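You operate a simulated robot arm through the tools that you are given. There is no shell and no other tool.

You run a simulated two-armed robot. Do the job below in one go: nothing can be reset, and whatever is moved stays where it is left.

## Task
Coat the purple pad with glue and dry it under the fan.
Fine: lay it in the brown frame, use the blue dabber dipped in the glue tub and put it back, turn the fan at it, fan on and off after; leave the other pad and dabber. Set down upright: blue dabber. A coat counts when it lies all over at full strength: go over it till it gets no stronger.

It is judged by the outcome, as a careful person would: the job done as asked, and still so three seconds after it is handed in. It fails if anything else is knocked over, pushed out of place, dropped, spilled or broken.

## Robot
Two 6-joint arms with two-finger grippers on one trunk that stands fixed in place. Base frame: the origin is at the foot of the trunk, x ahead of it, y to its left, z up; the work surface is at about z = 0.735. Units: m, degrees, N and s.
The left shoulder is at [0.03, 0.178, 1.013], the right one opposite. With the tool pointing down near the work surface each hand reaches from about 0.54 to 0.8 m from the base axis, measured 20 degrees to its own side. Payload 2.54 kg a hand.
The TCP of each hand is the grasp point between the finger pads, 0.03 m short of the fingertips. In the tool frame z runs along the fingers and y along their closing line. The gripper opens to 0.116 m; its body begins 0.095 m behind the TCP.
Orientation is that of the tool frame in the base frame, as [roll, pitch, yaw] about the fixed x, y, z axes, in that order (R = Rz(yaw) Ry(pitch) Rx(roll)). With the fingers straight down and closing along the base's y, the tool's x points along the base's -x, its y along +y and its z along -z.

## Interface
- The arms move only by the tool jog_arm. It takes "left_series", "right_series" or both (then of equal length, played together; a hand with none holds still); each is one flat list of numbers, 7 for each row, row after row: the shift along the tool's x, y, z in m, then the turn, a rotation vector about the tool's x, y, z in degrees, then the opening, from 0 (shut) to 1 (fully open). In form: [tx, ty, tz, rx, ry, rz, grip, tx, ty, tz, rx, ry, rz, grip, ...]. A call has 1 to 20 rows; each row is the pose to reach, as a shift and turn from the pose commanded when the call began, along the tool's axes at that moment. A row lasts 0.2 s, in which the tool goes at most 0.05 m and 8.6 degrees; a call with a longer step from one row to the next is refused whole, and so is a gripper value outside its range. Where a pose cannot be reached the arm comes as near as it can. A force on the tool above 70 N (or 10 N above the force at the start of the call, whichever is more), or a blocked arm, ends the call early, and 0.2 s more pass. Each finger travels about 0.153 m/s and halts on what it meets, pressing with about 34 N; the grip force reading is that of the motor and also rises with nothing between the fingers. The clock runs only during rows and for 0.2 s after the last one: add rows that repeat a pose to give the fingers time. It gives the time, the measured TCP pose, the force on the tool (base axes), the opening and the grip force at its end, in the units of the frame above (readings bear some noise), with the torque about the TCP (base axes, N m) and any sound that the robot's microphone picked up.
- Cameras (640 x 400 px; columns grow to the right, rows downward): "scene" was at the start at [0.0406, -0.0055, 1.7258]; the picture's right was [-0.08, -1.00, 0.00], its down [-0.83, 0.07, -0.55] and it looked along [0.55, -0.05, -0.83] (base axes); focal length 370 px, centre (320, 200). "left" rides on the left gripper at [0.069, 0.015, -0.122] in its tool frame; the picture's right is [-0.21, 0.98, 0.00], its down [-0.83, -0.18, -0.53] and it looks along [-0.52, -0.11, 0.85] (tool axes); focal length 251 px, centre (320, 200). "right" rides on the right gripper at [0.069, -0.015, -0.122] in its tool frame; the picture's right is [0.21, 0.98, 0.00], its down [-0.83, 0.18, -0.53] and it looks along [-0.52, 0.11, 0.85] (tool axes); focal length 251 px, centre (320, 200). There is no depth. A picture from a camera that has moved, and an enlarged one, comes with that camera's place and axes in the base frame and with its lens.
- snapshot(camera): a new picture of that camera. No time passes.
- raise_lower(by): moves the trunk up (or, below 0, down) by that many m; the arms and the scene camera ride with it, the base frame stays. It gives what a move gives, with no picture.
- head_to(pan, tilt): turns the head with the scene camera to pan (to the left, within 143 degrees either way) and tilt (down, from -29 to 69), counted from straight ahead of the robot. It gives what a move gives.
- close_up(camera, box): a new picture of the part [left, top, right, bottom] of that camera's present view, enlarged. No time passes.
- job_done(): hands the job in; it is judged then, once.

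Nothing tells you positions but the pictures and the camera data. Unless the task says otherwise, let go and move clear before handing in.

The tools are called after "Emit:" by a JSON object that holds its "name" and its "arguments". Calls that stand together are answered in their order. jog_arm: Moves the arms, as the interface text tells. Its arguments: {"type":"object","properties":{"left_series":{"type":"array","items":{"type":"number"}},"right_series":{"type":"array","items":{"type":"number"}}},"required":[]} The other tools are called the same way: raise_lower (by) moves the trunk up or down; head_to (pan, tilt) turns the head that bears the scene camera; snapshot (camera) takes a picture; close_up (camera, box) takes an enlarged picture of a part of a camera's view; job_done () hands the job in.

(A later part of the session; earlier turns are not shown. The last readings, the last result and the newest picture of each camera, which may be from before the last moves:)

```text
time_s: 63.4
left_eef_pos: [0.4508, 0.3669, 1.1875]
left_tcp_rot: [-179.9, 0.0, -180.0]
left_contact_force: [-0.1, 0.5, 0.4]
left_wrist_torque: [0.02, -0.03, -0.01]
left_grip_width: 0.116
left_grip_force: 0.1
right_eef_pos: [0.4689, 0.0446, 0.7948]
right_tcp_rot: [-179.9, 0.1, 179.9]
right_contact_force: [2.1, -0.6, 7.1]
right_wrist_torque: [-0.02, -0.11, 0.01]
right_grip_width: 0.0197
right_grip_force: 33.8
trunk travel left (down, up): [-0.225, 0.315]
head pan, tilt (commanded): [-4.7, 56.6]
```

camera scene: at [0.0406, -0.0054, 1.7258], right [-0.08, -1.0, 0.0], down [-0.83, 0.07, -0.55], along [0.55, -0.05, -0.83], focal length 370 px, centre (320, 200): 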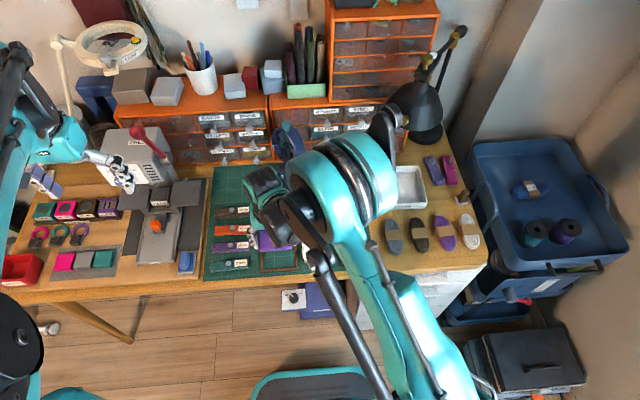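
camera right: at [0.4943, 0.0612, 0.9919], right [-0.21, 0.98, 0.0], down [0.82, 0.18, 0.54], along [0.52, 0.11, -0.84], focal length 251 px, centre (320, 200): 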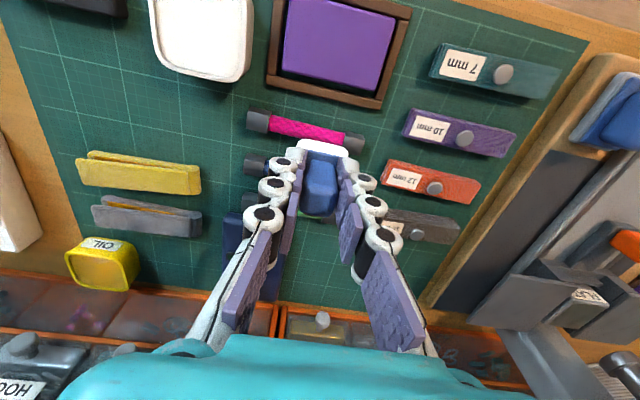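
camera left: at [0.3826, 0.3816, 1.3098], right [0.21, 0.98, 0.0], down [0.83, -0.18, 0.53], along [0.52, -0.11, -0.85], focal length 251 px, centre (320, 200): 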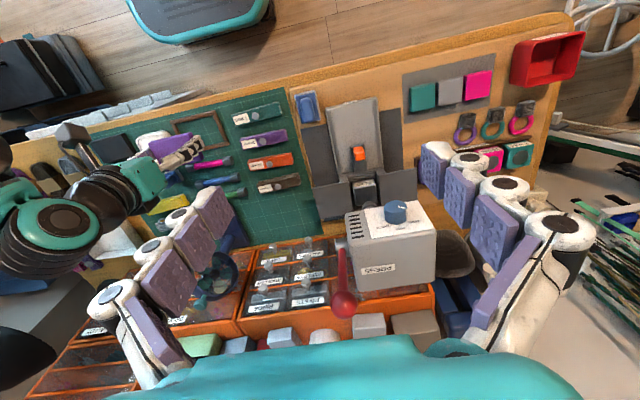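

There's contact at 7 N. I'll press slightly more and stroke all the way around the perimeter with overhang.

Emit:
{"name": "jog_arm", "arguments": {"right_series": [0, 0.011, 0.0005, 0, 0, 0, 0.08, 0, 0.022, 0.0005, 0, 0, 0, 0.08, 0, 0.033, 0.0005, 0, 0, 0, 0.08, 0, 0.044, 0.0005, 0, 0, 0, 0.08, 0, 0.055, 0.0005, 0, 0, 0, 0.08, 0, 0.065, 0.0005, 0, 0, 0, 0.08, -0.01, 0.065, 0.0005, 0, 0, 0, 0.08, -0.02, 0.065, 0.0005, 0, 0, 0, 0.08, -0.03, 0.065, 0.0005, 0, 0, 0, 0.08, -0.04, 0.065, 0.0005, 0, 0, 0, 0.08, -0.04, 0.054, 0.0005, 0, 0, 0, 0.08, -0.04, 0.043, 0.0005, 0, 0, 0, 0.08, -0.04, 0.032, 0.0005, 0, 0, 0, 0.08, -0.04, 0.021, 0.0005, 0, 0, 0, 0.08, -0.04, 0.01, 0.0005, 0, 0, 0, 0.08, -0.04, -0.001, 0.0005, 0, 0, 0, 0.08, -0.03, -0.001, 0.0005, 0, 0, 0, 0.08, -0.02, -0.001, 0.0005, 0, 0, 0, 0.08, -0.01, -0.001, 0.0005, 0, 0, 0, 0.08, 0, -0.001, 0.0005, 0, 0, 0, 0.08]}}

Emit:
{"name": "close_up", "arguments": {"camera": "right", "box": [200, 70, 440, 230]}}

Emit:
{"name": "close_up", "arguments": {"camera": "scene", "box": [240, 210, 330, 280]}}

```text
time_s: 67.5
left_eef_pos: [0.4508, 0.3658, 1.1886]
left_tcp_rot: [-180.0, 0.0, -180.0]
left_contact_force: [-0.8, -0.7, -0.2]
left_wrist_torque: [-0.02, 0.02, 0.0]
left_grip_width: 0.1163
left_grip_force: 0.1
right_eef_pos: [0.4684, 0.0437, 0.7949]
right_tcp_rot: [179.9, 0.0, -180.0]
right_contact_force: [8.9, -1.5, 12.8]
right_wrist_torque: [-0.03, -0.43, -0.02]
right_grip_width: 0.0197
right_grip_force: 33.7
trunk travel left (down, up): [-0.225, 0.315]
head pan, tilt (commanded): [-4.7, 56.6]
```

```text
2.50 times, centred on (320, 150) of right
camera zoom: at [0.3984, 0.0287, 0.9159], right [-0.21, 0.98, 0.0], down [0.83, 0.18, 0.53], along [0.52, 0.11, -0.85], focal length 629 px, centre (320, 325)
```

zoom: 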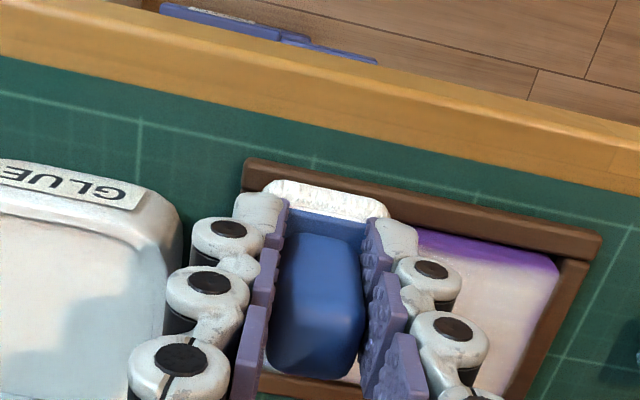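

```text
5.71 times, centred on (285, 245) of scene
camera zoom: at [0.0403, -0.0056, 1.7257], right [-0.08, -1.0, 0.0], down [-0.83, 0.07, -0.55], along [0.55, -0.05, -0.83], focal length 2114 px, centre (520, -57)
```

zoom: 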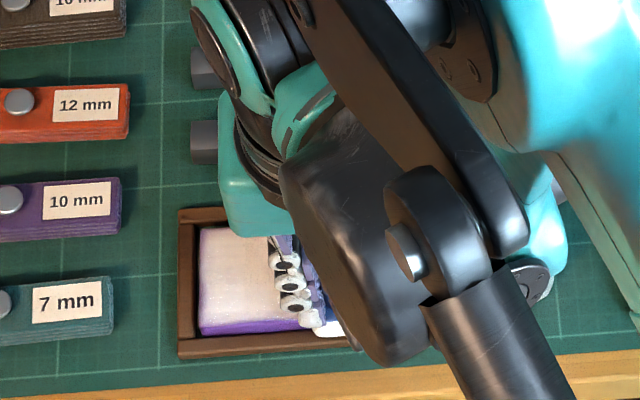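

Good. Next I'll go over the interior with full back-and-forth passes.

Emit:
{"name": "jog_arm", "arguments": {"right_series": [-0.01, 0, 0, 0, 0, 0, 0.08, -0.01, 0.012, 0, 0, 0, 0, 0.08, -0.01, 0.024, 0, 0, 0, 0, 0.08, -0.01, 0.036, 0, 0, 0, 0, 0.08, -0.01, 0.048, 0, 0, 0, 0, 0.08, -0.01, 0.06, 0, 0, 0, 0, 0.08, -0.015, 0.066, 0, 0, 0, 0, 0.08, -0.021, 0.06, 0, 0, 0, 0, 0.08, -0.021, 0.048, 0, 0, 0, 0, 0.08, -0.021, 0.036, 0, 0, 0, 0, 0.08, -0.021, 0.024, 0, 0, 0, 0, 0.08, -0.021, 0.012, 0, 0, 0, 0, 0.08, -0.021, 0, 0, 0, 0, 0, 0.08, -0.032, 0, 0, 0, 0, 0, 0.08, -0.032, 0.012, 0, 0, 0, 0, 0.08, -0.032, 0.024, 0, 0, 0, 0, 0.08, -0.032, 0.036, 0, 0, 0, 0, 0.08, -0.032, 0.048, 0, 0, 0, 0, 0.08, -0.032, 0.06, 0, 0, 0, 0, 0.08, -0.032, 0.066, 0, 0, 0, 0, 0.08]}}

Emit:
{"name": "close_up", "arguments": {"camera": "right", "box": [160, 50, 400, 210]}}

Emit:
{"name": "close_up", "arguments": {"camera": "scene", "box": [240, 210, 330, 280]}}

```text
time_s: 71.8
left_eef_pos: [0.4512, 0.3654, 1.1886]
left_tcp_rot: [180.0, -0.1, 180.0]
left_contact_force: [-0.5, -0.6, 0.2]
left_wrist_torque: [0.02, 0.0, 0.0]
left_grip_width: 0.1163
left_grip_force: 0.0
right_eef_pos: [0.5002, 0.1091, 0.7952]
right_tcp_rot: [-180.0, 0.1, 180.0]
right_contact_force: [0.1, -6.3, 9.2]
right_wrist_torque: [-0.33, 0.04, 0.03]
right_grip_width: 0.0196
right_grip_force: 33.9
trunk travel left (down, up): [-0.225, 0.315]
head pan, tilt (commanded): [-4.7, 56.6]
```

```text
2.50 times, centred on (280, 130) of right
camera zoom: at [0.4312, 0.0945, 0.9159], right [-0.21, 0.98, 0.0], down [0.82, 0.18, 0.54], along [0.52, 0.11, -0.84], focal length 629 px, centre (420, 375)
```

zoom: 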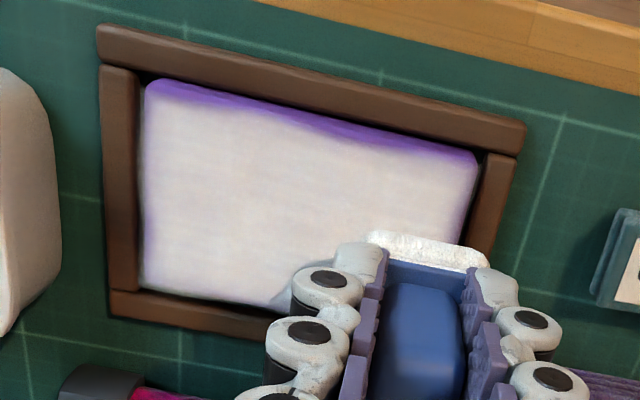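

```text
5.71 times, centred on (285, 245) of scene
camera zoom: at [0.0398, -0.0063, 1.7259], right [-0.08, -1.0, 0.0], down [-0.83, 0.07, -0.55], along [0.55, -0.04, -0.83], focal length 2114 px, centre (520, -57)
```

zoom: 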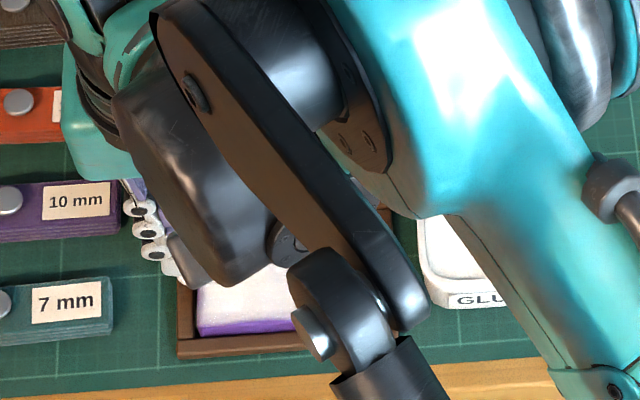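

Emit:
{"name": "jog_arm", "arguments": {"right_series": [-0.01, 0, 0, 0, 0, 0, 0.08, -0.01, -0.011, 0, 0, 0, 0, 0.08, -0.01, -0.022, 0, 0, 0, 0, 0.08, -0.01, -0.033, 0, 0, 0, 0, 0.08, -0.01, -0.044, 0, 0, 0, 0, 0.08, -0.01, -0.055, 0, 0, 0, 0, 0.08, -0.01, -0.066, 0, 0, 0, 0, 0.08, 0.001, -0.066, 0, 0, 0, 0, 0.08, 0.012, -0.066, 0, 0, 0, 0, 0.08, 0.023, -0.066, 0, 0, 0, 0, 0.08, 0.033, -0.066, 0, 0, 0, 0, 0.08, 0.033, -0.055, 0, 0, 0, 0, 0.08, 0.033, -0.044, 0, 0, 0, 0, 0.08, 0.033, -0.033, 0, 0, 0, 0, 0.08, 0.033, -0.022, 0, 0, 0, 0, 0.08, 0.033, -0.011, 0, 0, 0, 0, 0.08, 0.033, 0, 0, 0, 0, 0, 0.08, 0.022, 0, 0, 0, 0, 0, 0.08, 0.011, 0, 0, 0, 0, 0, 0.08, 0.001, 0, 0, 0, 0, 0, 0.08]}}

Emit:
{"name": "jog_arm", "arguments": {"right_series": [0, 0, -0.01, 0, 0, 0, 0.08, 0, -0.02, -0.04, 0, 0, 0, 0.08, -0.04, -0.035, -0.06, 0, 0, 0, 0.08, -0.075, -0.035, -0.07, 0, 0, 0, 0.08, -0.075, -0.035, -0.07, 0, 0, 0, 0.08]}}

Emit:
{"name": "snapshot", "arguments": {"camera": "right"}}

Emit:
{"name": "close_up", "arguments": {"camera": "scene", "box": [262, 238, 302, 270]}}

Emit:
{"name": "close_up", "arguments": {"camera": "right", "box": [240, 0, 440, 130]}}

```text
time_s: 76.0
left_eef_pos: [0.4492, 0.3654, 1.1877]
left_tcp_rot: [180.0, 0.1, 179.9]
left_contact_force: [0.3, -0.1, 0.0]
left_wrist_torque: [0.01, 0.02, 0.01]
left_grip_width: 0.1157
left_grip_force: 0.1
right_eef_pos: [0.4968, 0.1109, 0.7936]
right_tcp_rot: [-180.0, 0.2, -179.9]
right_contact_force: [-10.1, 0.0, 13.2]
right_wrist_torque: [-0.01, 0.47, -0.06]
right_grip_width: 0.0195
right_grip_force: 33.4
trunk travel left (down, up): [-0.225, 0.315]
head pan, tilt (commanded): [-4.7, 56.6]
```

```text
time_s: 77.2
left_eef_pos: [0.4513, 0.3656, 1.1868]
left_tcp_rot: [-180.0, 0.0, 180.0]
left_contact_force: [0.6, 0.6, -0.5]
left_wrist_torque: [0.01, -0.02, -0.03]
left_grip_width: 0.116
left_grip_force: 0.1
right_eef_pos: [0.5745, 0.0743, 0.8646]
right_tcp_rot: [-180.0, 0.0, -180.0]
right_contact_force: [0.1, -0.6, 0.2]
right_wrist_torque: [-0.02, 0.0, 0.01]
right_grip_width: 0.0197
right_grip_force: 34.4
trunk travel left (down, up): [-0.225, 0.315]
head pan, tilt (commanded): [-4.7, 56.6]
```

```text
taken
camera right: at [0.5055, 0.0588, 0.9864], right [-0.21, 0.98, 0.0], down [0.82, 0.18, 0.54], along [0.52, 0.11, -0.84], focal length 251 px, centre (320, 200)
```

right: 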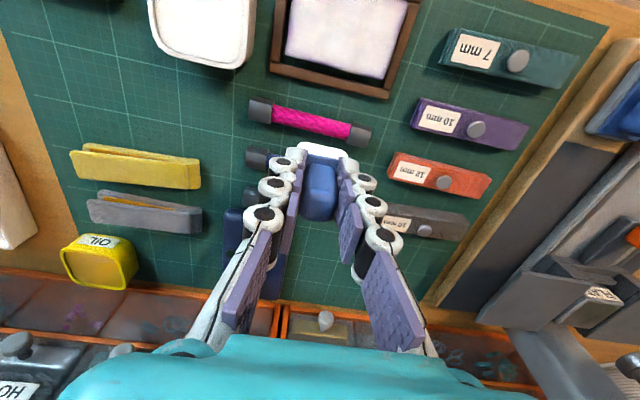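

```text
12.50 times, centred on (282, 254) of scene
camera zoom: at [0.0405, -0.0052, 1.7258], right [-0.08, -1.0, 0.0], down [-0.83, 0.07, -0.55], along [0.55, -0.05, -0.83], focal length 4625 px, centre (795, -475)
```

zoom: 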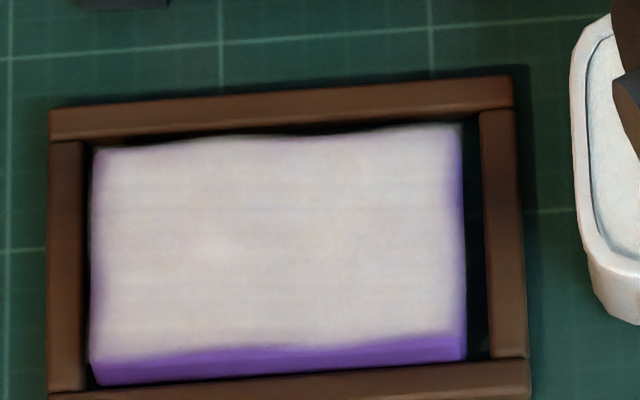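

```text
3.08 times, centred on (340, 65) of right
camera zoom: at [0.5055, 0.0588, 0.9864], right [-0.21, 0.98, 0.0], down [0.82, 0.18, 0.54], along [0.52, 0.11, -0.84], focal length 774 px, centre (258, 615)
```

zoom: 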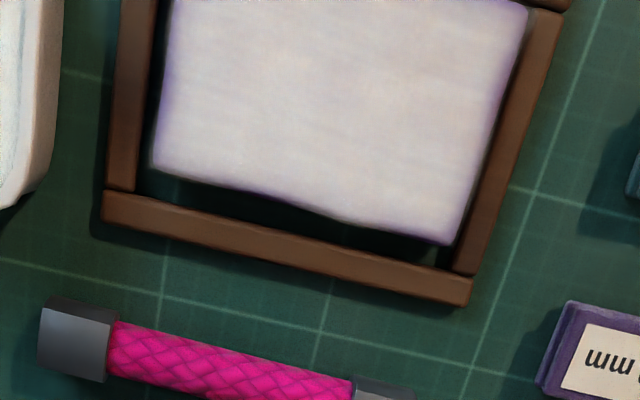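

The top looks fully coated, and the purple left at the front is only the side face. I'll zoom in on the left and right edges.

Emit:
{"name": "close_up", "arguments": {"camera": "scene", "box": [265, 244, 285, 270]}}

Emit:
{"name": "close_up", "arguments": {"camera": "scene", "box": [280, 240, 300, 266]}}

Emit:
{"name": "close_up", "arguments": {"camera": "right", "box": [270, 130, 370, 210]}}

```text
15.38 times, centred on (275, 257) of scene
camera zoom: at [0.0405, -0.0052, 1.7258], right [-0.08, -1.0, 0.0], down [-0.83, 0.07, -0.55], along [0.55, -0.05, -0.83], focal length 5692 px, centre (1012, -677)
```

zoom: 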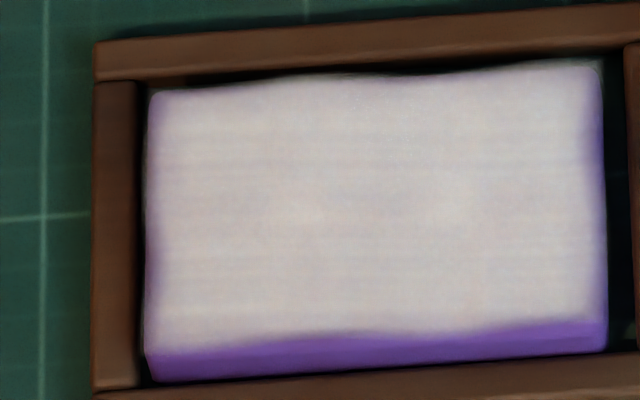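

```text
15.38 times, centred on (290, 253) of scene
camera zoom: at [0.0405, -0.0052, 1.7258], right [-0.08, -1.0, 0.0], down [-0.83, 0.07, -0.55], along [0.55, -0.05, -0.83], focal length 5692 px, centre (782, -615)
```

zoom: 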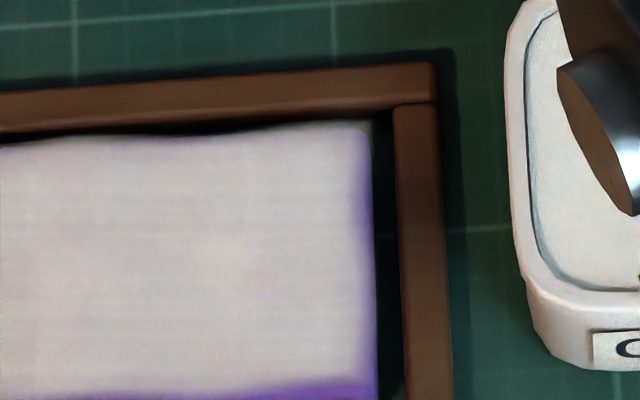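

```text
5.00 times, centred on (320, 170) of right
camera zoom: at [0.5055, 0.0588, 0.9864], right [-0.21, 0.98, 0.0], down [0.82, 0.18, 0.54], along [0.52, 0.11, -0.84], focal length 1257 px, centre (320, 350)
```

zoom: 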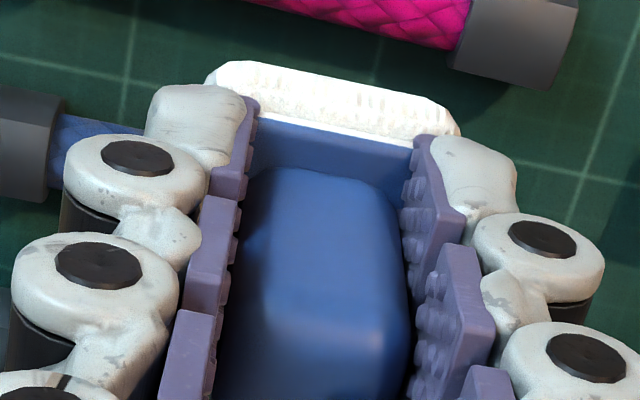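

I'll do another pass with more overhang along the two short edges and compare the coat before and after.

Emit:
{"name": "jog_arm", "arguments": {"right_series": [0.036, -0.011, 0, 0, 0, 0, 0.08, 0.072, -0.022, 0, 0, 0, 0, 0.08, 0.1075, -0.0335, 0, 0, 0, 0, 0.08, 0.1075, -0.0335, 0.04, 0, 0, 0, 0.08, 0.1075, -0.0335, 0.062, 0, 0, 0, 0.08, 0.1075, -0.0335, 0.0685, 0, 0, 0, 0.08, 0.1075, -0.0335, 0.0685, 0, 0, 0, 0.08]}}

Emit:
{"name": "jog_arm", "arguments": {"right_series": [0, 0, 0.0015, 0, 0, 0, 0.08, 0, 0, 0.0015, 0, 0, 0, 0.08]}}

```text
time_s: 78.8
left_eef_pos: [0.4509, 0.3667, 1.1879]
left_tcp_rot: [-180.0, 0.0, 179.9]
left_contact_force: [0.6, 0.0, -0.3]
left_wrist_torque: [0.0, 0.0, 0.0]
left_grip_width: 0.1159
left_grip_force: 0.0
right_eef_pos: [0.4675, 0.0433, 0.7955]
right_tcp_rot: [179.9, 0.0, 180.0]
right_contact_force: [0.8, -0.2, -0.9]
right_wrist_torque: [0.0, 0.0, 0.01]
right_grip_width: 0.0194
right_grip_force: 34.2
trunk travel left (down, up): [-0.225, 0.315]
head pan, tilt (commanded): [-4.7, 56.6]
```

```text
time_s: 79.3
left_eef_pos: [0.4509, 0.3656, 1.187]
left_tcp_rot: [-180.0, 0.0, 179.9]
left_contact_force: [-0.5, -0.4, -0.4]
left_wrist_torque: [0.02, -0.01, 0.0]
left_grip_width: 0.1158
left_grip_force: 0.1
right_eef_pos: [0.4668, 0.0429, 0.7949]
right_tcp_rot: [-179.9, 0.1, -180.0]
right_contact_force: [1.4, 0.9, 5.5]
right_wrist_torque: [0.01, -0.06, -0.02]
right_grip_width: 0.0197
right_grip_force: 33.6
trunk travel left (down, up): [-0.225, 0.315]
head pan, tilt (commanded): [-4.7, 56.6]
```

Emit:
{"name": "jog_arm", "arguments": {"right_series": [0, -0.003, 0.0006, 0, 0, 0, 0.08, -0.011, -0.003, 0.0006, 0, 0, 0, 0.08, -0.022, -0.003, 0.0006, 0, 0, 0, 0.08, -0.033, -0.003, 0.0006, 0, 0, 0, 0.08, -0.043, -0.003, 0.0006, 0, 0, 0, 0.08, -0.043, 0.006, 0.0006, 0, 0, 0, 0.08, -0.032, 0.006, 0.0006, 0, 0, 0, 0.08, -0.021, 0.006, 0.0006, 0, 0, 0, 0.08, -0.01, 0.006, 0.0006, 0, 0, 0, 0.08, 0, 0.006, 0.0006, 0, 0, 0, 0.08, 0, 0.02, 0.0006, 0, 0, 0, 0.08, 0, 0.034, 0.0006, 0, 0, 0, 0.08, 0, 0.048, 0.0006, 0, 0, 0, 0.08, 0, 0.062, 0.0006, 0, 0, 0, 0.08, 0, 0.074, 0.0006, 0, 0, 0, 0.08, -0.011, 0.074, 0.0006, 0, 0, 0, 0.08, -0.022, 0.074, 0.0006, 0, 0, 0, 0.08, -0.033, 0.074, 0.0006, 0, 0, 0, 0.08, -0.043, 0.074, 0.0006, 0, 0, 0, 0.08, -0.043, 0.066, 0.0006, 0, 0, 0, 0.08]}}

Emit:
{"name": "jog_arm", "arguments": {"right_series": [0.011, 0, 0, 0, 0, 0, 0.08, 0.022, 0, 0, 0, 0, 0, 0.08, 0.033, 0, 0, 0, 0, 0, 0.08, 0.043, 0, 0, 0, 0, 0, 0.08, 0.032, -0.006, 0, 0, 0, 0, 0.08, 0.022, -0.006, 0, 0, 0, 0, 0.08, 0.011, -0.006, 0, 0, 0, 0, 0.08, 0, -0.006, 0, 0, 0, 0, 0.08, 0, -0.02, 0, 0, 0, 0, 0.08, 0, -0.034, 0, 0, 0, 0, 0.08, 0, -0.048, 0, 0, 0, 0, 0.08, 0, -0.064, 0, 0, 0, 0, 0.08, 0.012, -0.064, 0, 0, 0, 0, 0.08, 0.022, -0.064, 0, 0, 0, 0, 0.08, 0.022, -0.05, 0, 0, 0, 0, 0.08, 0.022, -0.036, 0, 0, 0, 0, 0.08, 0.022, -0.022, 0, 0, 0, 0, 0.08, 0.022, -0.008, 0, 0, 0, 0, 0.08, 0.022, 0, 0, 0, 0, 0, 0.08]}}

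Emit:
{"name": "jog_arm", "arguments": {"right_series": [0, 0, -0.01, 0, 0, 0, 0.08, 0, -0.02, -0.04, 0, 0, 0, 0.08, -0.045, -0.036, -0.06, 0, 0, 0, 0.08, -0.09, -0.036, -0.07, 0, 0, 0, 0.08, -0.09, -0.036, -0.07, 0, 0, 0, 0.08]}}

Emit:
{"name": "close_up", "arguments": {"camera": "scene", "box": [262, 238, 302, 270]}}

Emit:
{"name": "close_up", "arguments": {"camera": "right", "box": [240, 0, 440, 130]}}

Emit:
{"name": "close_up", "arguments": {"camera": "right", "box": [270, 130, 370, 210]}}

```text
time_s: 83.5
left_eef_pos: [0.4506, 0.3664, 1.1871]
left_tcp_rot: [-180.0, 0.1, -179.9]
left_contact_force: [0.0, 0.3, 0.3]
left_wrist_torque: [0.03, 0.0, 0.01]
left_grip_width: 0.116
left_grip_force: 0.1
right_eef_pos: [0.5114, 0.1086, 0.7943]
right_tcp_rot: [179.9, 0.2, -180.0]
right_contact_force: [2.0, 9.8, 11.7]
right_wrist_torque: [0.35, 0.04, -0.07]
right_grip_width: 0.0195
right_grip_force: 33.5
trunk travel left (down, up): [-0.225, 0.315]
head pan, tilt (commanded): [-4.7, 56.6]
```

```text
time_s: 87.5
left_eef_pos: [0.4512, 0.3654, 1.1899]
left_tcp_rot: [-179.9, 0.0, -180.0]
left_contact_force: [0.3, -0.4, -0.9]
left_wrist_torque: [0.0, -0.02, 0.01]
left_grip_width: 0.1159
left_grip_force: 0.2
right_eef_pos: [0.4885, 0.1078, 0.7939]
right_tcp_rot: [180.0, 0.1, -179.9]
right_contact_force: [-1.1, -7.8, 11.1]
right_wrist_torque: [-0.39, 0.04, 0.0]
right_grip_width: 0.0197
right_grip_force: 34.0
trunk travel left (down, up): [-0.225, 0.315]
head pan, tilt (commanded): [-4.7, 56.6]
```

```text
refused: row 3 steps farther than a row can; nothing moved
```

```text
12.50 times, centred on (282, 254) of scene
camera zoom: at [0.0395, -0.0063, 1.7258], right [-0.08, -1.0, 0.0], down [-0.83, 0.07, -0.55], along [0.55, -0.04, -0.83], focal length 4625 px, centre (795, -475)
```

zoom: 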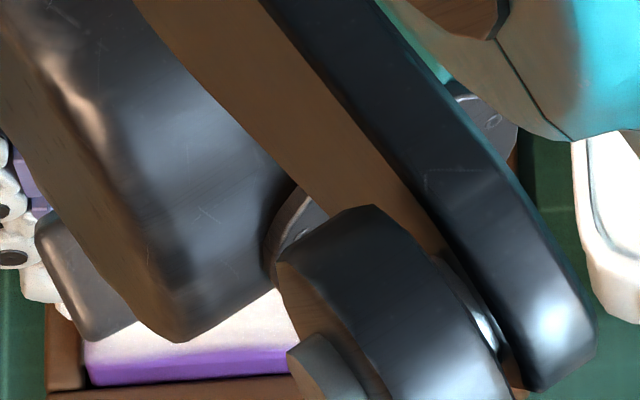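

```text
3.08 times, centred on (340, 65) of right
camera zoom: at [0.4191, 0.0923, 0.9156], right [-0.21, 0.98, 0.0], down [0.82, 0.18, 0.54], along [0.52, 0.12, -0.84], focal length 774 px, centre (258, 615)
```

zoom: 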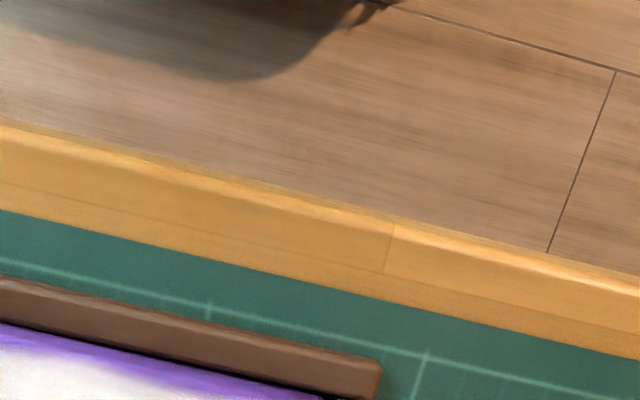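

```text
5.00 times, centred on (320, 170) of right
camera zoom: at [0.4191, 0.0923, 0.9156], right [-0.21, 0.98, 0.0], down [0.82, 0.18, 0.54], along [0.52, 0.12, -0.84], focal length 1257 px, centre (320, 350)
```

zoom: 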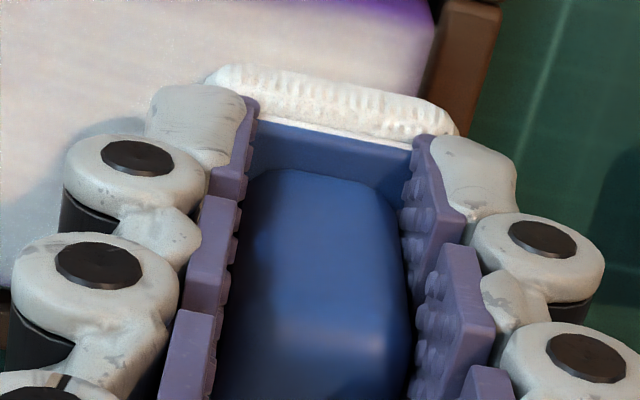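

The lift was refused because one step was too long, so I'll redo it in shorter steps and compare the coat.

Emit:
{"name": "jog_arm", "arguments": {"right_series": [0, 0, -0.01, 0, 0, 0, 0.08, 0, -0.015, -0.04, 0, 0, 0, 0.08, -0.03, -0.03, -0.06, 0, 0, 0, 0.08, -0.06, -0.036, -0.07, 0, 0, 0, 0.08, -0.09, -0.036, -0.07, 0, 0, 0, 0.08, -0.09, -0.036, -0.07, 0, 0, 0, 0.08]}}

Emit:
{"name": "close_up", "arguments": {"camera": "scene", "box": [262, 238, 302, 270]}}

Emit:
{"name": "close_up", "arguments": {"camera": "right", "box": [240, 0, 440, 130]}}

Emit:
{"name": "close_up", "arguments": {"camera": "scene", "box": [280, 240, 300, 266]}}

```text
time_s: 89.0
left_eef_pos: [0.4504, 0.3661, 1.1884]
left_tcp_rot: [179.9, 0.0, 179.9]
left_contact_force: [-0.4, -0.5, 0.6]
left_wrist_torque: [-0.01, -0.01, 0.01]
left_grip_width: 0.1157
left_grip_force: 0.0
right_eef_pos: [0.5763, 0.0711, 0.8645]
right_tcp_rot: [-179.9, 0.2, -179.9]
right_contact_force: [-0.2, 0.4, -0.6]
right_wrist_torque: [-0.02, -0.03, -0.03]
right_grip_width: 0.0194
right_grip_force: 34.1
trunk travel left (down, up): [-0.225, 0.315]
head pan, tilt (commanded): [-4.7, 56.6]
```

```text
12.50 times, centred on (282, 254) of scene
camera zoom: at [0.0396, -0.0054, 1.7258], right [-0.08, -1.0, 0.0], down [-0.83, 0.07, -0.55], along [0.55, -0.05, -0.83], focal length 4625 px, centre (795, -475)
```

zoom: 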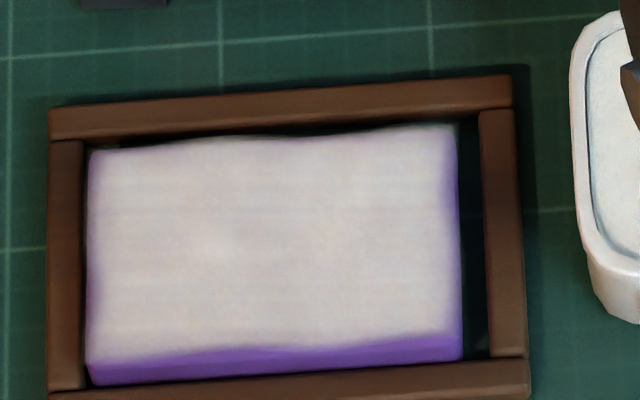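

```text
3.08 times, centred on (340, 65) of right
camera zoom: at [0.5081, 0.0559, 0.9857], right [-0.21, 0.98, 0.0], down [0.82, 0.18, 0.54], along [0.52, 0.11, -0.84], focal length 774 px, centre (258, 615)
```

zoom: 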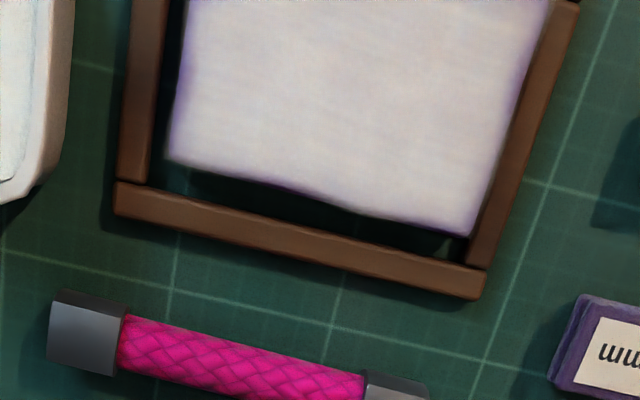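

```text
15.38 times, centred on (290, 253) of scene
camera zoom: at [0.0396, -0.0054, 1.7258], right [-0.08, -1.0, 0.0], down [-0.83, 0.07, -0.55], along [0.55, -0.05, -0.83], focal length 5692 px, centre (782, -615)
```

zoom: 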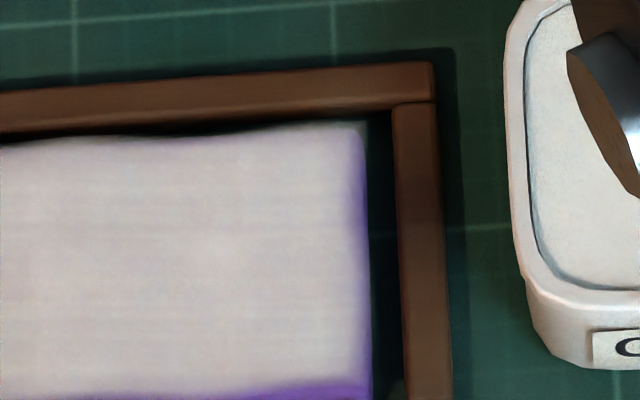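

Another pass changed nothing, so the coat is at full strength. Next I'll return the dabber to its spot at (0.5825, -0.039), yaw +7°.

Emit:
{"name": "jog_arm", "arguments": {"right_series": [-0.002, -0.03, 0, 0, 0, -2, 0.08, -0.004, -0.065, 0, 0, 0, -4.5, 0.08, -0.006, -0.1, 0, 0, 0, -7, 0.08, -0.006, -0.11, 0, 0, 0, -7, 0.08, -0.006, -0.11, 0.03, 0, 0, -7, 0.08, -0.006, -0.11, 0.06, 0, 0, -7, 0.08, -0.006, -0.11, 0.075, 0, 0, -7, 0.08, -0.006, -0.11, 0.08, 0, 0, -7, 0.08, -0.006, -0.11, 0.08, 0, 0, -7, 0.08]}}

Emit:
{"name": "close_up", "arguments": {"camera": "right", "box": [220, 80, 420, 230]}}

Emit:
{"name": "close_up", "arguments": {"camera": "scene", "box": [270, 190, 350, 250]}}

```text
time_s: 91.0
left_eef_pos: [0.4518, 0.3667, 1.1876]
left_tcp_rot: [179.9, 0.1, 179.9]
left_contact_force: [-0.4, 0.5, 0.4]
left_wrist_torque: [-0.01, -0.01, 0.0]
left_grip_width: 0.1159
left_grip_force: 0.1
right_eef_pos: [0.5826, -0.0388, 0.7822]
right_tcp_rot: [-180.0, 0.2, -173.0]
right_contact_force: [-0.4, -0.4, -0.3]
right_wrist_torque: [-0.03, -0.01, 0.0]
right_grip_width: 0.0197
right_grip_force: 33.8
trunk travel left (down, up): [-0.225, 0.315]
head pan, tilt (commanded): [-4.7, 56.6]
```

```text
2.67 times, centred on (320, 155) of right
camera zoom: at [0.5166, -0.0625, 0.9044], right [-0.33, 0.94, 0.0], down [0.8, 0.28, 0.54], along [0.5, 0.18, -0.84], focal length 670 px, centre (320, 320)
```

zoom: 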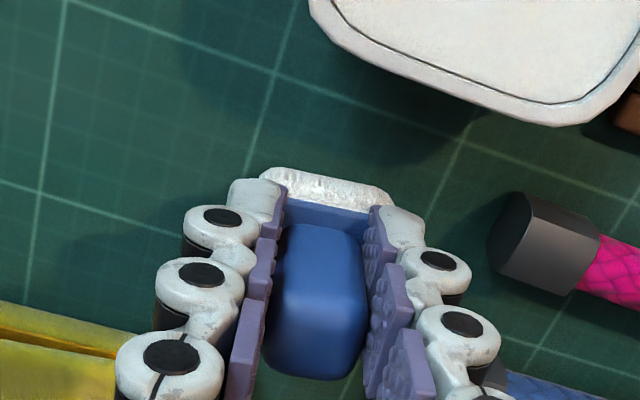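

```text
6.67 times, centred on (310, 220) of scene
camera zoom: at [0.0407, -0.0054, 1.7258], right [-0.08, -1.0, 0.0], down [-0.83, 0.07, -0.55], along [0.55, -0.05, -0.83], focal length 2467 px, centre (387, 67)
```

zoom: 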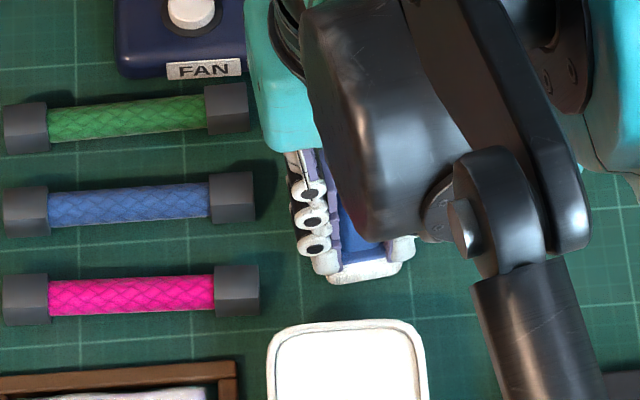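

Emit:
{"name": "jog_arm", "arguments": {"right_series": [0, 0, 0.002, 0, 0, 0, 0.08, 0, 0, 0.002, 0, 0, 0, 0.08]}}

Emit:
{"name": "jog_arm", "arguments": {"right_series": [0, 0, 0.0015, 0, 0, 0, 0.08, 0, 0, 0.0015, 0, 0, 0, 0.08]}}

Emit:
{"name": "jog_arm", "arguments": {"right_series": [0, 0, 0.0015, 0, 0, 0, 0.08, 0, 0, 0.0015, 0, 0, 0, 0.08]}}

```text
time_s: 91.5
left_eef_pos: [0.4507, 0.3668, 1.1893]
left_tcp_rot: [-180.0, 0.1, 180.0]
left_contact_force: [-0.2, -0.4, 0.3]
left_wrist_torque: [0.0, -0.01, 0.0]
left_grip_width: 0.1159
left_grip_force: 0.1
right_eef_pos: [0.5835, -0.0378, 0.7803]
right_tcp_rot: [-179.9, 0.1, -173.0]
right_contact_force: [-0.8, 0.0, -0.7]
right_wrist_torque: [0.0, -0.04, 0.0]
right_grip_width: 0.0197
right_grip_force: 33.8
trunk travel left (down, up): [-0.225, 0.315]
head pan, tilt (commanded): [-4.7, 56.6]
```

```text
time_s: 92.2
left_eef_pos: [0.451, 0.3654, 1.1878]
left_tcp_rot: [-180.0, 0.1, 180.0]
left_contact_force: [-0.1, 1.0, 0.3]
left_wrist_torque: [0.03, -0.01, 0.0]
left_grip_width: 0.1161
left_grip_force: 0.0
right_eef_pos: [0.584, -0.0386, 0.7785]
right_tcp_rot: [-180.0, 0.2, -172.9]
right_contact_force: [0.7, -0.2, -0.6]
right_wrist_torque: [-0.02, 0.01, 0.0]
right_grip_width: 0.0196
right_grip_force: 34.0
trunk travel left (down, up): [-0.225, 0.315]
head pan, tilt (commanded): [-4.7, 56.6]
```

```text
time_s: 92.8
left_eef_pos: [0.452, 0.3667, 1.1873]
left_tcp_rot: [180.0, 0.0, -179.9]
left_contact_force: [0.0, 0.4, -0.7]
left_wrist_torque: [0.0, 0.02, 0.01]
left_grip_width: 0.1163
left_grip_force: 0.0
right_eef_pos: [0.5837, -0.0393, 0.7794]
right_tcp_rot: [-180.0, 0.1, -172.9]
right_contact_force: [0.4, 0.9, -0.9]
right_wrist_torque: [-0.01, -0.01, 0.01]
right_grip_width: 0.0197
right_grip_force: 34.2
trunk travel left (down, up): [-0.225, 0.315]
head pan, tilt (commanded): [-4.7, 56.6]
```

Emit:
{"name": "jog_arm", "arguments": {"right_series": [0, 0, 0.001, 0, 0, 0, 0.08, 0, 0, 0.001, 0, 0, 0, 0.08]}}

Emit:
{"name": "jog_arm", "arguments": {"right_series": [0, 0, 0.001, 0, 0, 0, 0.08, 0, 0, 0.001, 0, 0, 0, 0.08]}}

Emit:
{"name": "close_up", "arguments": {"camera": "right", "box": [220, 80, 420, 230]}}

```text
time_s: 93.3
left_eef_pos: [0.4506, 0.3663, 1.1882]
left_tcp_rot: [-180.0, 0.0, 180.0]
left_contact_force: [0.3, -0.1, -0.7]
left_wrist_torque: [0.03, -0.01, -0.01]
left_grip_width: 0.116
left_grip_force: 0.1
right_eef_pos: [0.5843, -0.0374, 0.7786]
right_tcp_rot: [-180.0, 0.2, -173.0]
right_contact_force: [4.5, -2.0, 14.1]
right_wrist_torque: [-0.07, -0.11, 0.02]
right_grip_width: 0.0196
right_grip_force: 34.1
trunk travel left (down, up): [-0.225, 0.315]
head pan, tilt (commanded): [-4.7, 56.6]
```

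```text
time_s: 94.0
left_eef_pos: [0.4495, 0.3671, 1.189]
left_tcp_rot: [180.0, 0.1, -180.0]
left_contact_force: [-0.4, 0.1, 0.1]
left_wrist_torque: [0.02, 0.01, 0.03]
left_grip_width: 0.1162
left_grip_force: 0.0
right_eef_pos: [0.5832, -0.0375, 0.7781]
right_tcp_rot: [-180.0, 0.3, -172.9]
right_contact_force: [5.1, -1.1, 31.6]
right_wrist_torque: [-0.08, -0.15, 0.01]
right_grip_width: 0.0196
right_grip_force: 34.3
trunk travel left (down, up): [-0.225, 0.315]
head pan, tilt (commanded): [-4.7, 56.6]
```

```text
2.67 times, centred on (320, 155) of right
camera zoom: at [0.516, -0.0621, 0.8995], right [-0.33, 0.94, 0.0], down [0.8, 0.28, 0.54], along [0.51, 0.18, -0.84], focal length 670 px, centre (320, 320)
```

zoom: 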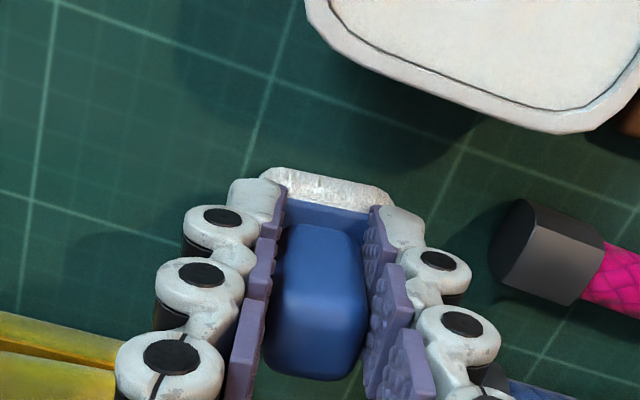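

The dabber stands on the mat. I'll ease the pressure, open evenly and rise straight up.

Emit:
{"name": "jog_arm", "arguments": {"right_series": [0, 0, -0.001, 0, 0, 0, 0.08, 0, 0, -0.0015, 0, 0, 0, 0.18, 0, 0, -0.0015, 0, 0, 0, 0.26, 0, 0, -0.0015, 0, 0, 0, 0.29, 0, 0, -0.0015, 0, 0, 0, 0.29, 0, 0, -0.01, 0, 0, 0, 0.29, 0, 0, -0.025, 0, 0, 0, 0.29, 0, 0, -0.05, 0, 0, 0, 0.29, 0, 0, -0.08, 0, 0, 0, 0.29, 0, 0, -0.11, 0, 0, 0, 0.29, 0, 0, -0.11, 0, 0, 0, 0.29]}}

Emit:
{"name": "snapshot", "arguments": {"camera": "right"}}

Emit:
{"name": "close_up", "arguments": {"camera": "scene", "box": [270, 190, 350, 250]}}

Emit:
{"name": "close_up", "arguments": {"camera": "right", "box": [240, 90, 400, 190]}}

```text
time_s: 96.3
left_eef_pos: [0.4524, 0.3666, 1.1871]
left_tcp_rot: [-180.0, 0.0, -180.0]
left_contact_force: [0.5, -0.7, -0.3]
left_wrist_torque: [-0.01, -0.02, 0.02]
left_grip_width: 0.1161
left_grip_force: 0.1
right_eef_pos: [0.584, -0.0377, 0.8867]
right_tcp_rot: [-180.0, 0.1, -172.9]
right_contact_force: [0.2, -0.6, -0.6]
right_wrist_torque: [-0.02, -0.01, 0.0]
right_grip_width: 0.0338
right_grip_force: 0.1
trunk travel left (down, up): [-0.225, 0.315]
head pan, tilt (commanded): [-4.7, 56.6]
```

```text
taken
camera right: at [0.5167, -0.0617, 1.0092], right [-0.33, 0.94, 0.0], down [0.8, 0.28, 0.54], along [0.5, 0.18, -0.84], focal length 251 px, centre (320, 200)
```

right: 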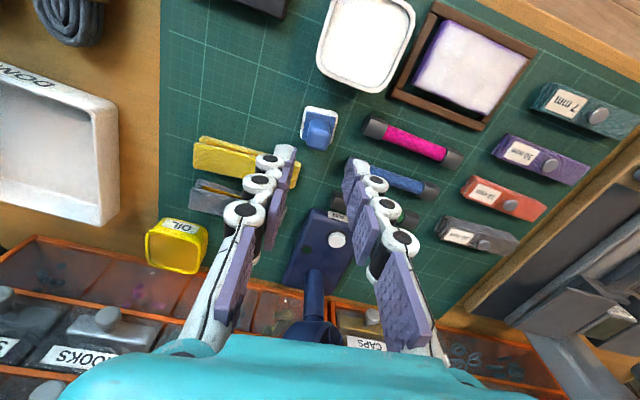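

```text
6.67 times, centred on (310, 220) of scene
camera zoom: at [0.0413, -0.0054, 1.7257], right [-0.08, -1.0, 0.0], down [-0.83, 0.07, -0.55], along [0.55, -0.05, -0.83], focal length 2467 px, centre (387, 67)
```

zoom: 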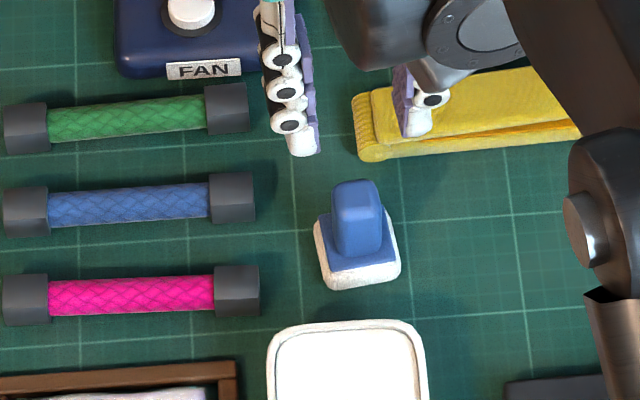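

```text
4.00 times, centred on (320, 140) of right
camera zoom: at [0.5167, -0.0617, 1.0092], right [-0.33, 0.94, 0.0], down [0.8, 0.28, 0.54], along [0.5, 0.18, -0.84], focal length 1006 px, centre (320, 440)
```

zoom: 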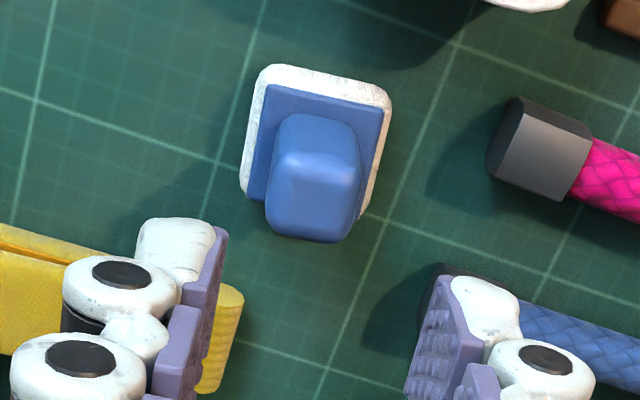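

The dabber stands upright on its spot. Next is the fan, so I'll study it from the scene and both wrist cameras.

Emit:
{"name": "close_up", "arguments": {"camera": "scene", "box": [255, 110, 335, 210]}}

Emit:
{"name": "close_up", "arguments": {"camera": "left", "box": [150, 190, 270, 330]}}

Emit:
{"name": "snapshot", "arguments": {"camera": "scene"}}

```text
4.00 times, centred on (295, 160) of scene
camera zoom: at [0.0413, -0.0054, 1.7257], right [-0.08, -1.0, 0.0], down [-0.83, 0.07, -0.55], along [0.55, -0.05, -0.83], focal length 1480 px, centre (420, 360)
```

zoom: 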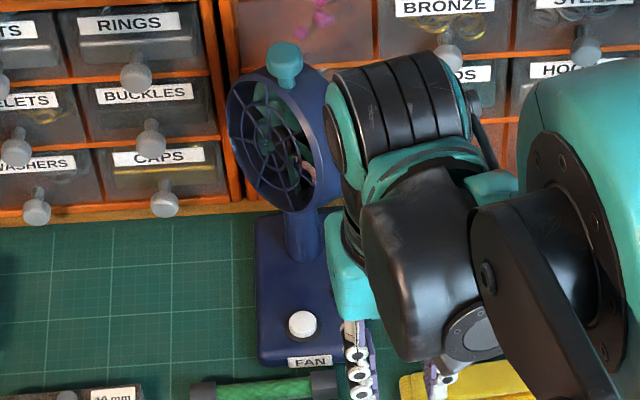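

```text
2.86 times, centred on (210, 260) of left
camera zoom: at [0.3832, 0.3815, 1.3096], right [0.21, 0.98, 0.0], down [0.83, -0.18, 0.53], along [0.52, -0.11, -0.85], focal length 718 px, centre (634, 29)
```

zoom: 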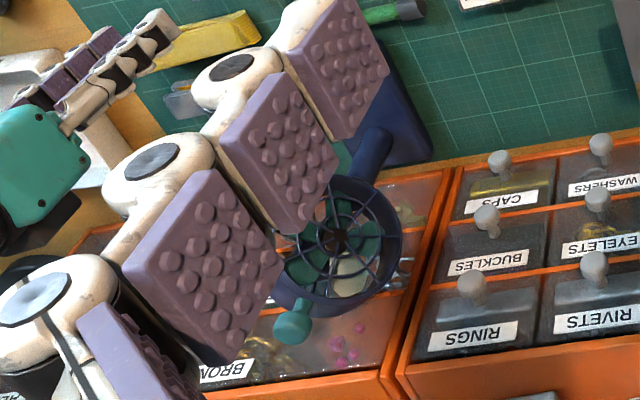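

```text
taken
camera scene: at [0.0413, -0.0054, 1.7257], right [-0.08, -1.0, 0.0], down [-0.83, 0.07, -0.55], along [0.55, -0.05, -0.83], focal length 370 px, centre (320, 200)
```

scene: 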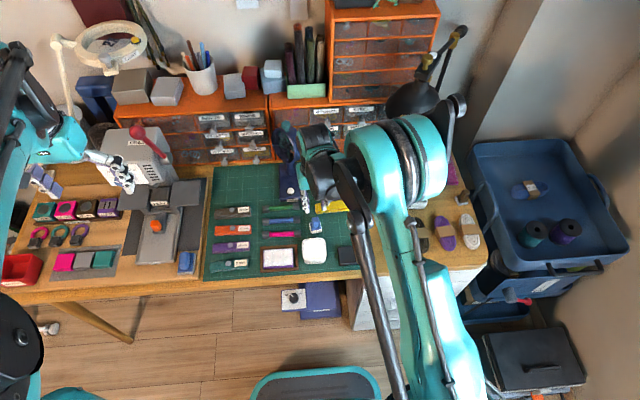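

The dabber is back, so I'll move on to the fan. Its grille points about 55° to the left of the robot, and it needs to turn about 45° counter-clockwise to aim at the pad. I'll approach the teal knob at about (0.797, 0.029, 0.975) with the fingers pointing forward, and raise and turn the hand first.

Emit:
{"name": "jog_arm", "arguments": {"right_series": [0, 0, -0.045, 0, 0, 0, 0.5, 0, 0, -0.09, 0, 0, 0, 0.5, -0.02, 0.015, -0.125, 0, 0, 5, 0.5, -0.04, 0.03, -0.15, 0, 0, 10, 0.5, -0.06, 0.045, -0.173, 0, 0, 15, 0.5, -0.06, 0.045, -0.173, 0, 0, 15, 0.5]}}

Emit:
{"name": "snapshot", "arguments": {"camera": "right"}}

Emit:
{"name": "close_up", "arguments": {"camera": "scene", "box": [240, 90, 360, 220]}}

```text
time_s: 97.8
left_eef_pos: [0.451, 0.367, 1.1883]
left_tcp_rot: [-179.9, 0.0, -180.0]
left_contact_force: [0.2, -0.7, 0.6]
left_wrist_torque: [0.02, 0.02, 0.0]
left_grip_width: 0.1159
left_grip_force: 0.0
right_eef_pos: [0.6389, 0.0161, 1.0598]
right_tcp_rot: [179.9, 0.2, 171.9]
right_contact_force: [-0.6, 0.9, 0.5]
right_wrist_torque: [0.0, 0.0, -0.02]
right_grip_width: 0.058
right_grip_force: 0.0
trunk travel left (down, up): [-0.225, 0.315]
head pan, tilt (commanded): [-4.7, 56.6]
```

```text
taken
camera right: at [0.5668, 0.0086, 1.1814], right [-0.07, 1.0, 0.0], down [0.84, 0.06, 0.54], along [0.53, 0.04, -0.84], focal length 251 px, centre (320, 200)
```

right: 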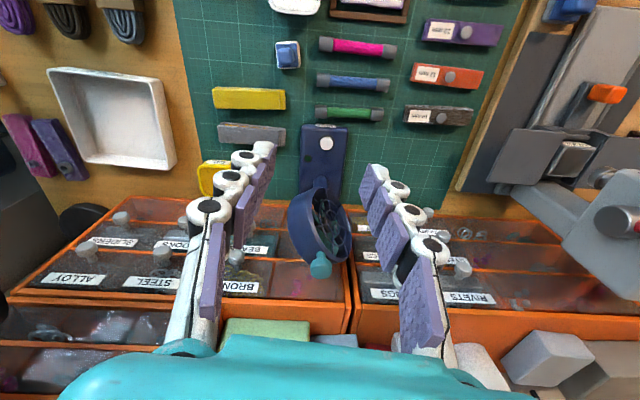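

```text
3.08 times, centred on (300, 155) of scene
camera zoom: at [0.0402, -0.0059, 1.7258], right [-0.08, -1.0, 0.0], down [-0.83, 0.07, -0.55], along [0.55, -0.05, -0.83], focal length 1138 px, centre (382, 338)
```

zoom: 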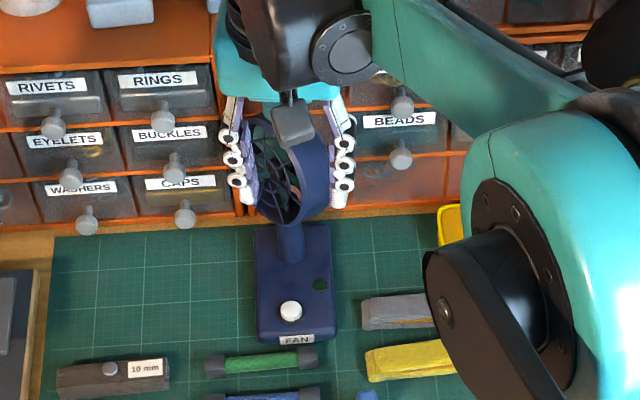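

Emit:
{"name": "close_up", "arguments": {"camera": "right", "box": [250, 110, 390, 300]}}

Emit:
{"name": "close_up", "arguments": {"camera": "left", "box": [170, 200, 260, 320]}}

```text
2.11 times, centred on (320, 205) of right
camera zoom: at [0.5668, 0.0086, 1.1814], right [-0.07, 1.0, 0.0], down [0.84, 0.06, 0.54], along [0.53, 0.04, -0.84], focal length 529 px, centre (320, 190)
```

zoom: 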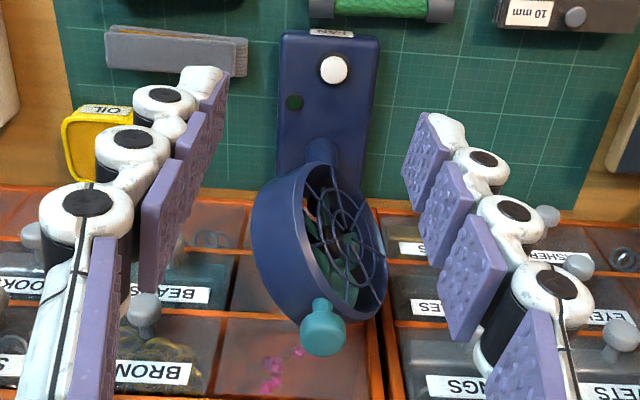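

```text
3.33 times, centred on (215, 260) of left
camera zoom: at [0.3824, 0.3811, 1.31], right [0.21, 0.98, 0.0], down [0.83, -0.18, 0.53], along [0.52, -0.11, -0.85], focal length 838 px, centre (670, 0)
```

zoom: 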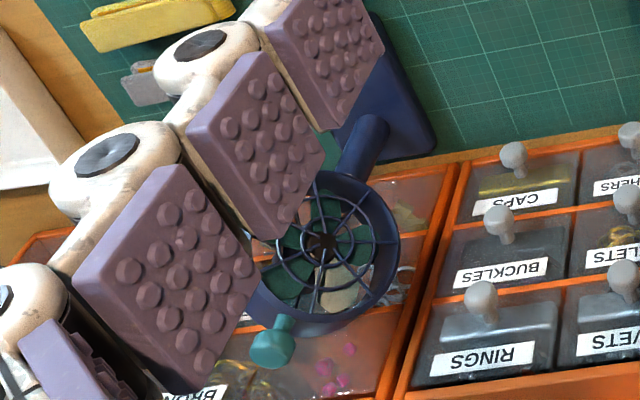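

I'll pitch the hand forward to horizontal while moving it in front of the knob, staying above it.

Emit:
{"name": "jog_arm", "arguments": {"right_series": [-0.0052, 0.003, 0.0027, 0, -8.2, 0, 0.5, -0.0103, 0.0061, 0.0055, 0, -16.4, 0, 0.5, -0.0155, 0.0091, 0.0082, 0, -24.6, 0, 0.5, -0.0207, 0.0122, 0.0109, 0, -32.8, 0, 0.5, -0.0258, 0.0152, 0.0136, 0, -41, 0, 0.5, -0.031, 0.0183, 0.0164, 0, -49.2, 0, 0.5, -0.031, 0.0183, 0.0164, 0, -49.2, 0, 0.5]}}

Emit:
{"name": "snapshot", "arguments": {"camera": "scene"}}

Emit:
{"name": "snapshot", "arguments": {"camera": "right"}}

```text
time_s: 99.3
left_eef_pos: [0.4512, 0.3675, 1.1874]
left_tcp_rot: [-180.0, 0.0, 180.0]
left_contact_force: [-0.1, -0.5, 0.1]
left_wrist_torque: [0.02, 0.0, -0.01]
left_grip_width: 0.1159
left_grip_force: 0.0
right_eef_pos: [0.6711, 0.0287, 1.0436]
right_tcp_rot: [179.9, 49.4, 172.0]
right_contact_force: [0.1, -0.2, 0.1]
right_wrist_torque: [-0.02, 0.0, 0.01]
right_grip_width: 0.0579
right_grip_force: 0.1
trunk travel left (down, up): [-0.225, 0.315]
head pan, tilt (commanded): [-4.7, 56.6]
```

```text
taken
camera scene: at [0.0405, -0.0057, 1.7258], right [-0.08, -1.0, 0.0], down [-0.83, 0.07, -0.55], along [0.55, -0.05, -0.83], focal length 370 px, centre (320, 200)
```

scene: 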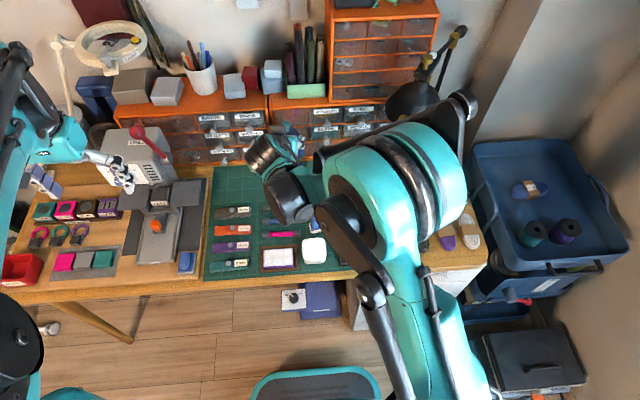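

```text
taken
camera right: at [0.5329, 0.0319, 1.0699], right [0.0, 0.99, -0.16], down [0.16, 0.16, 0.97], along [0.99, -0.02, -0.15], focal length 251 px, centre (320, 200)
```

right: 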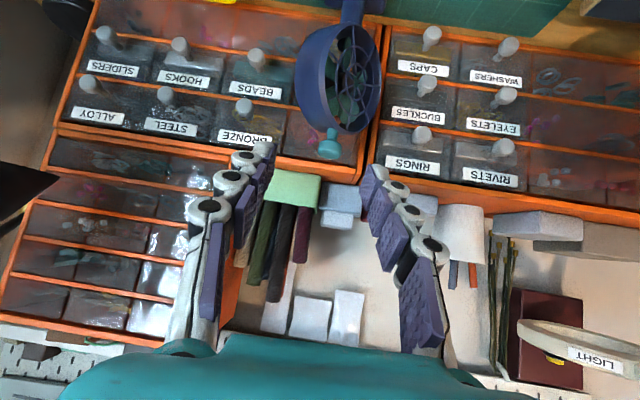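

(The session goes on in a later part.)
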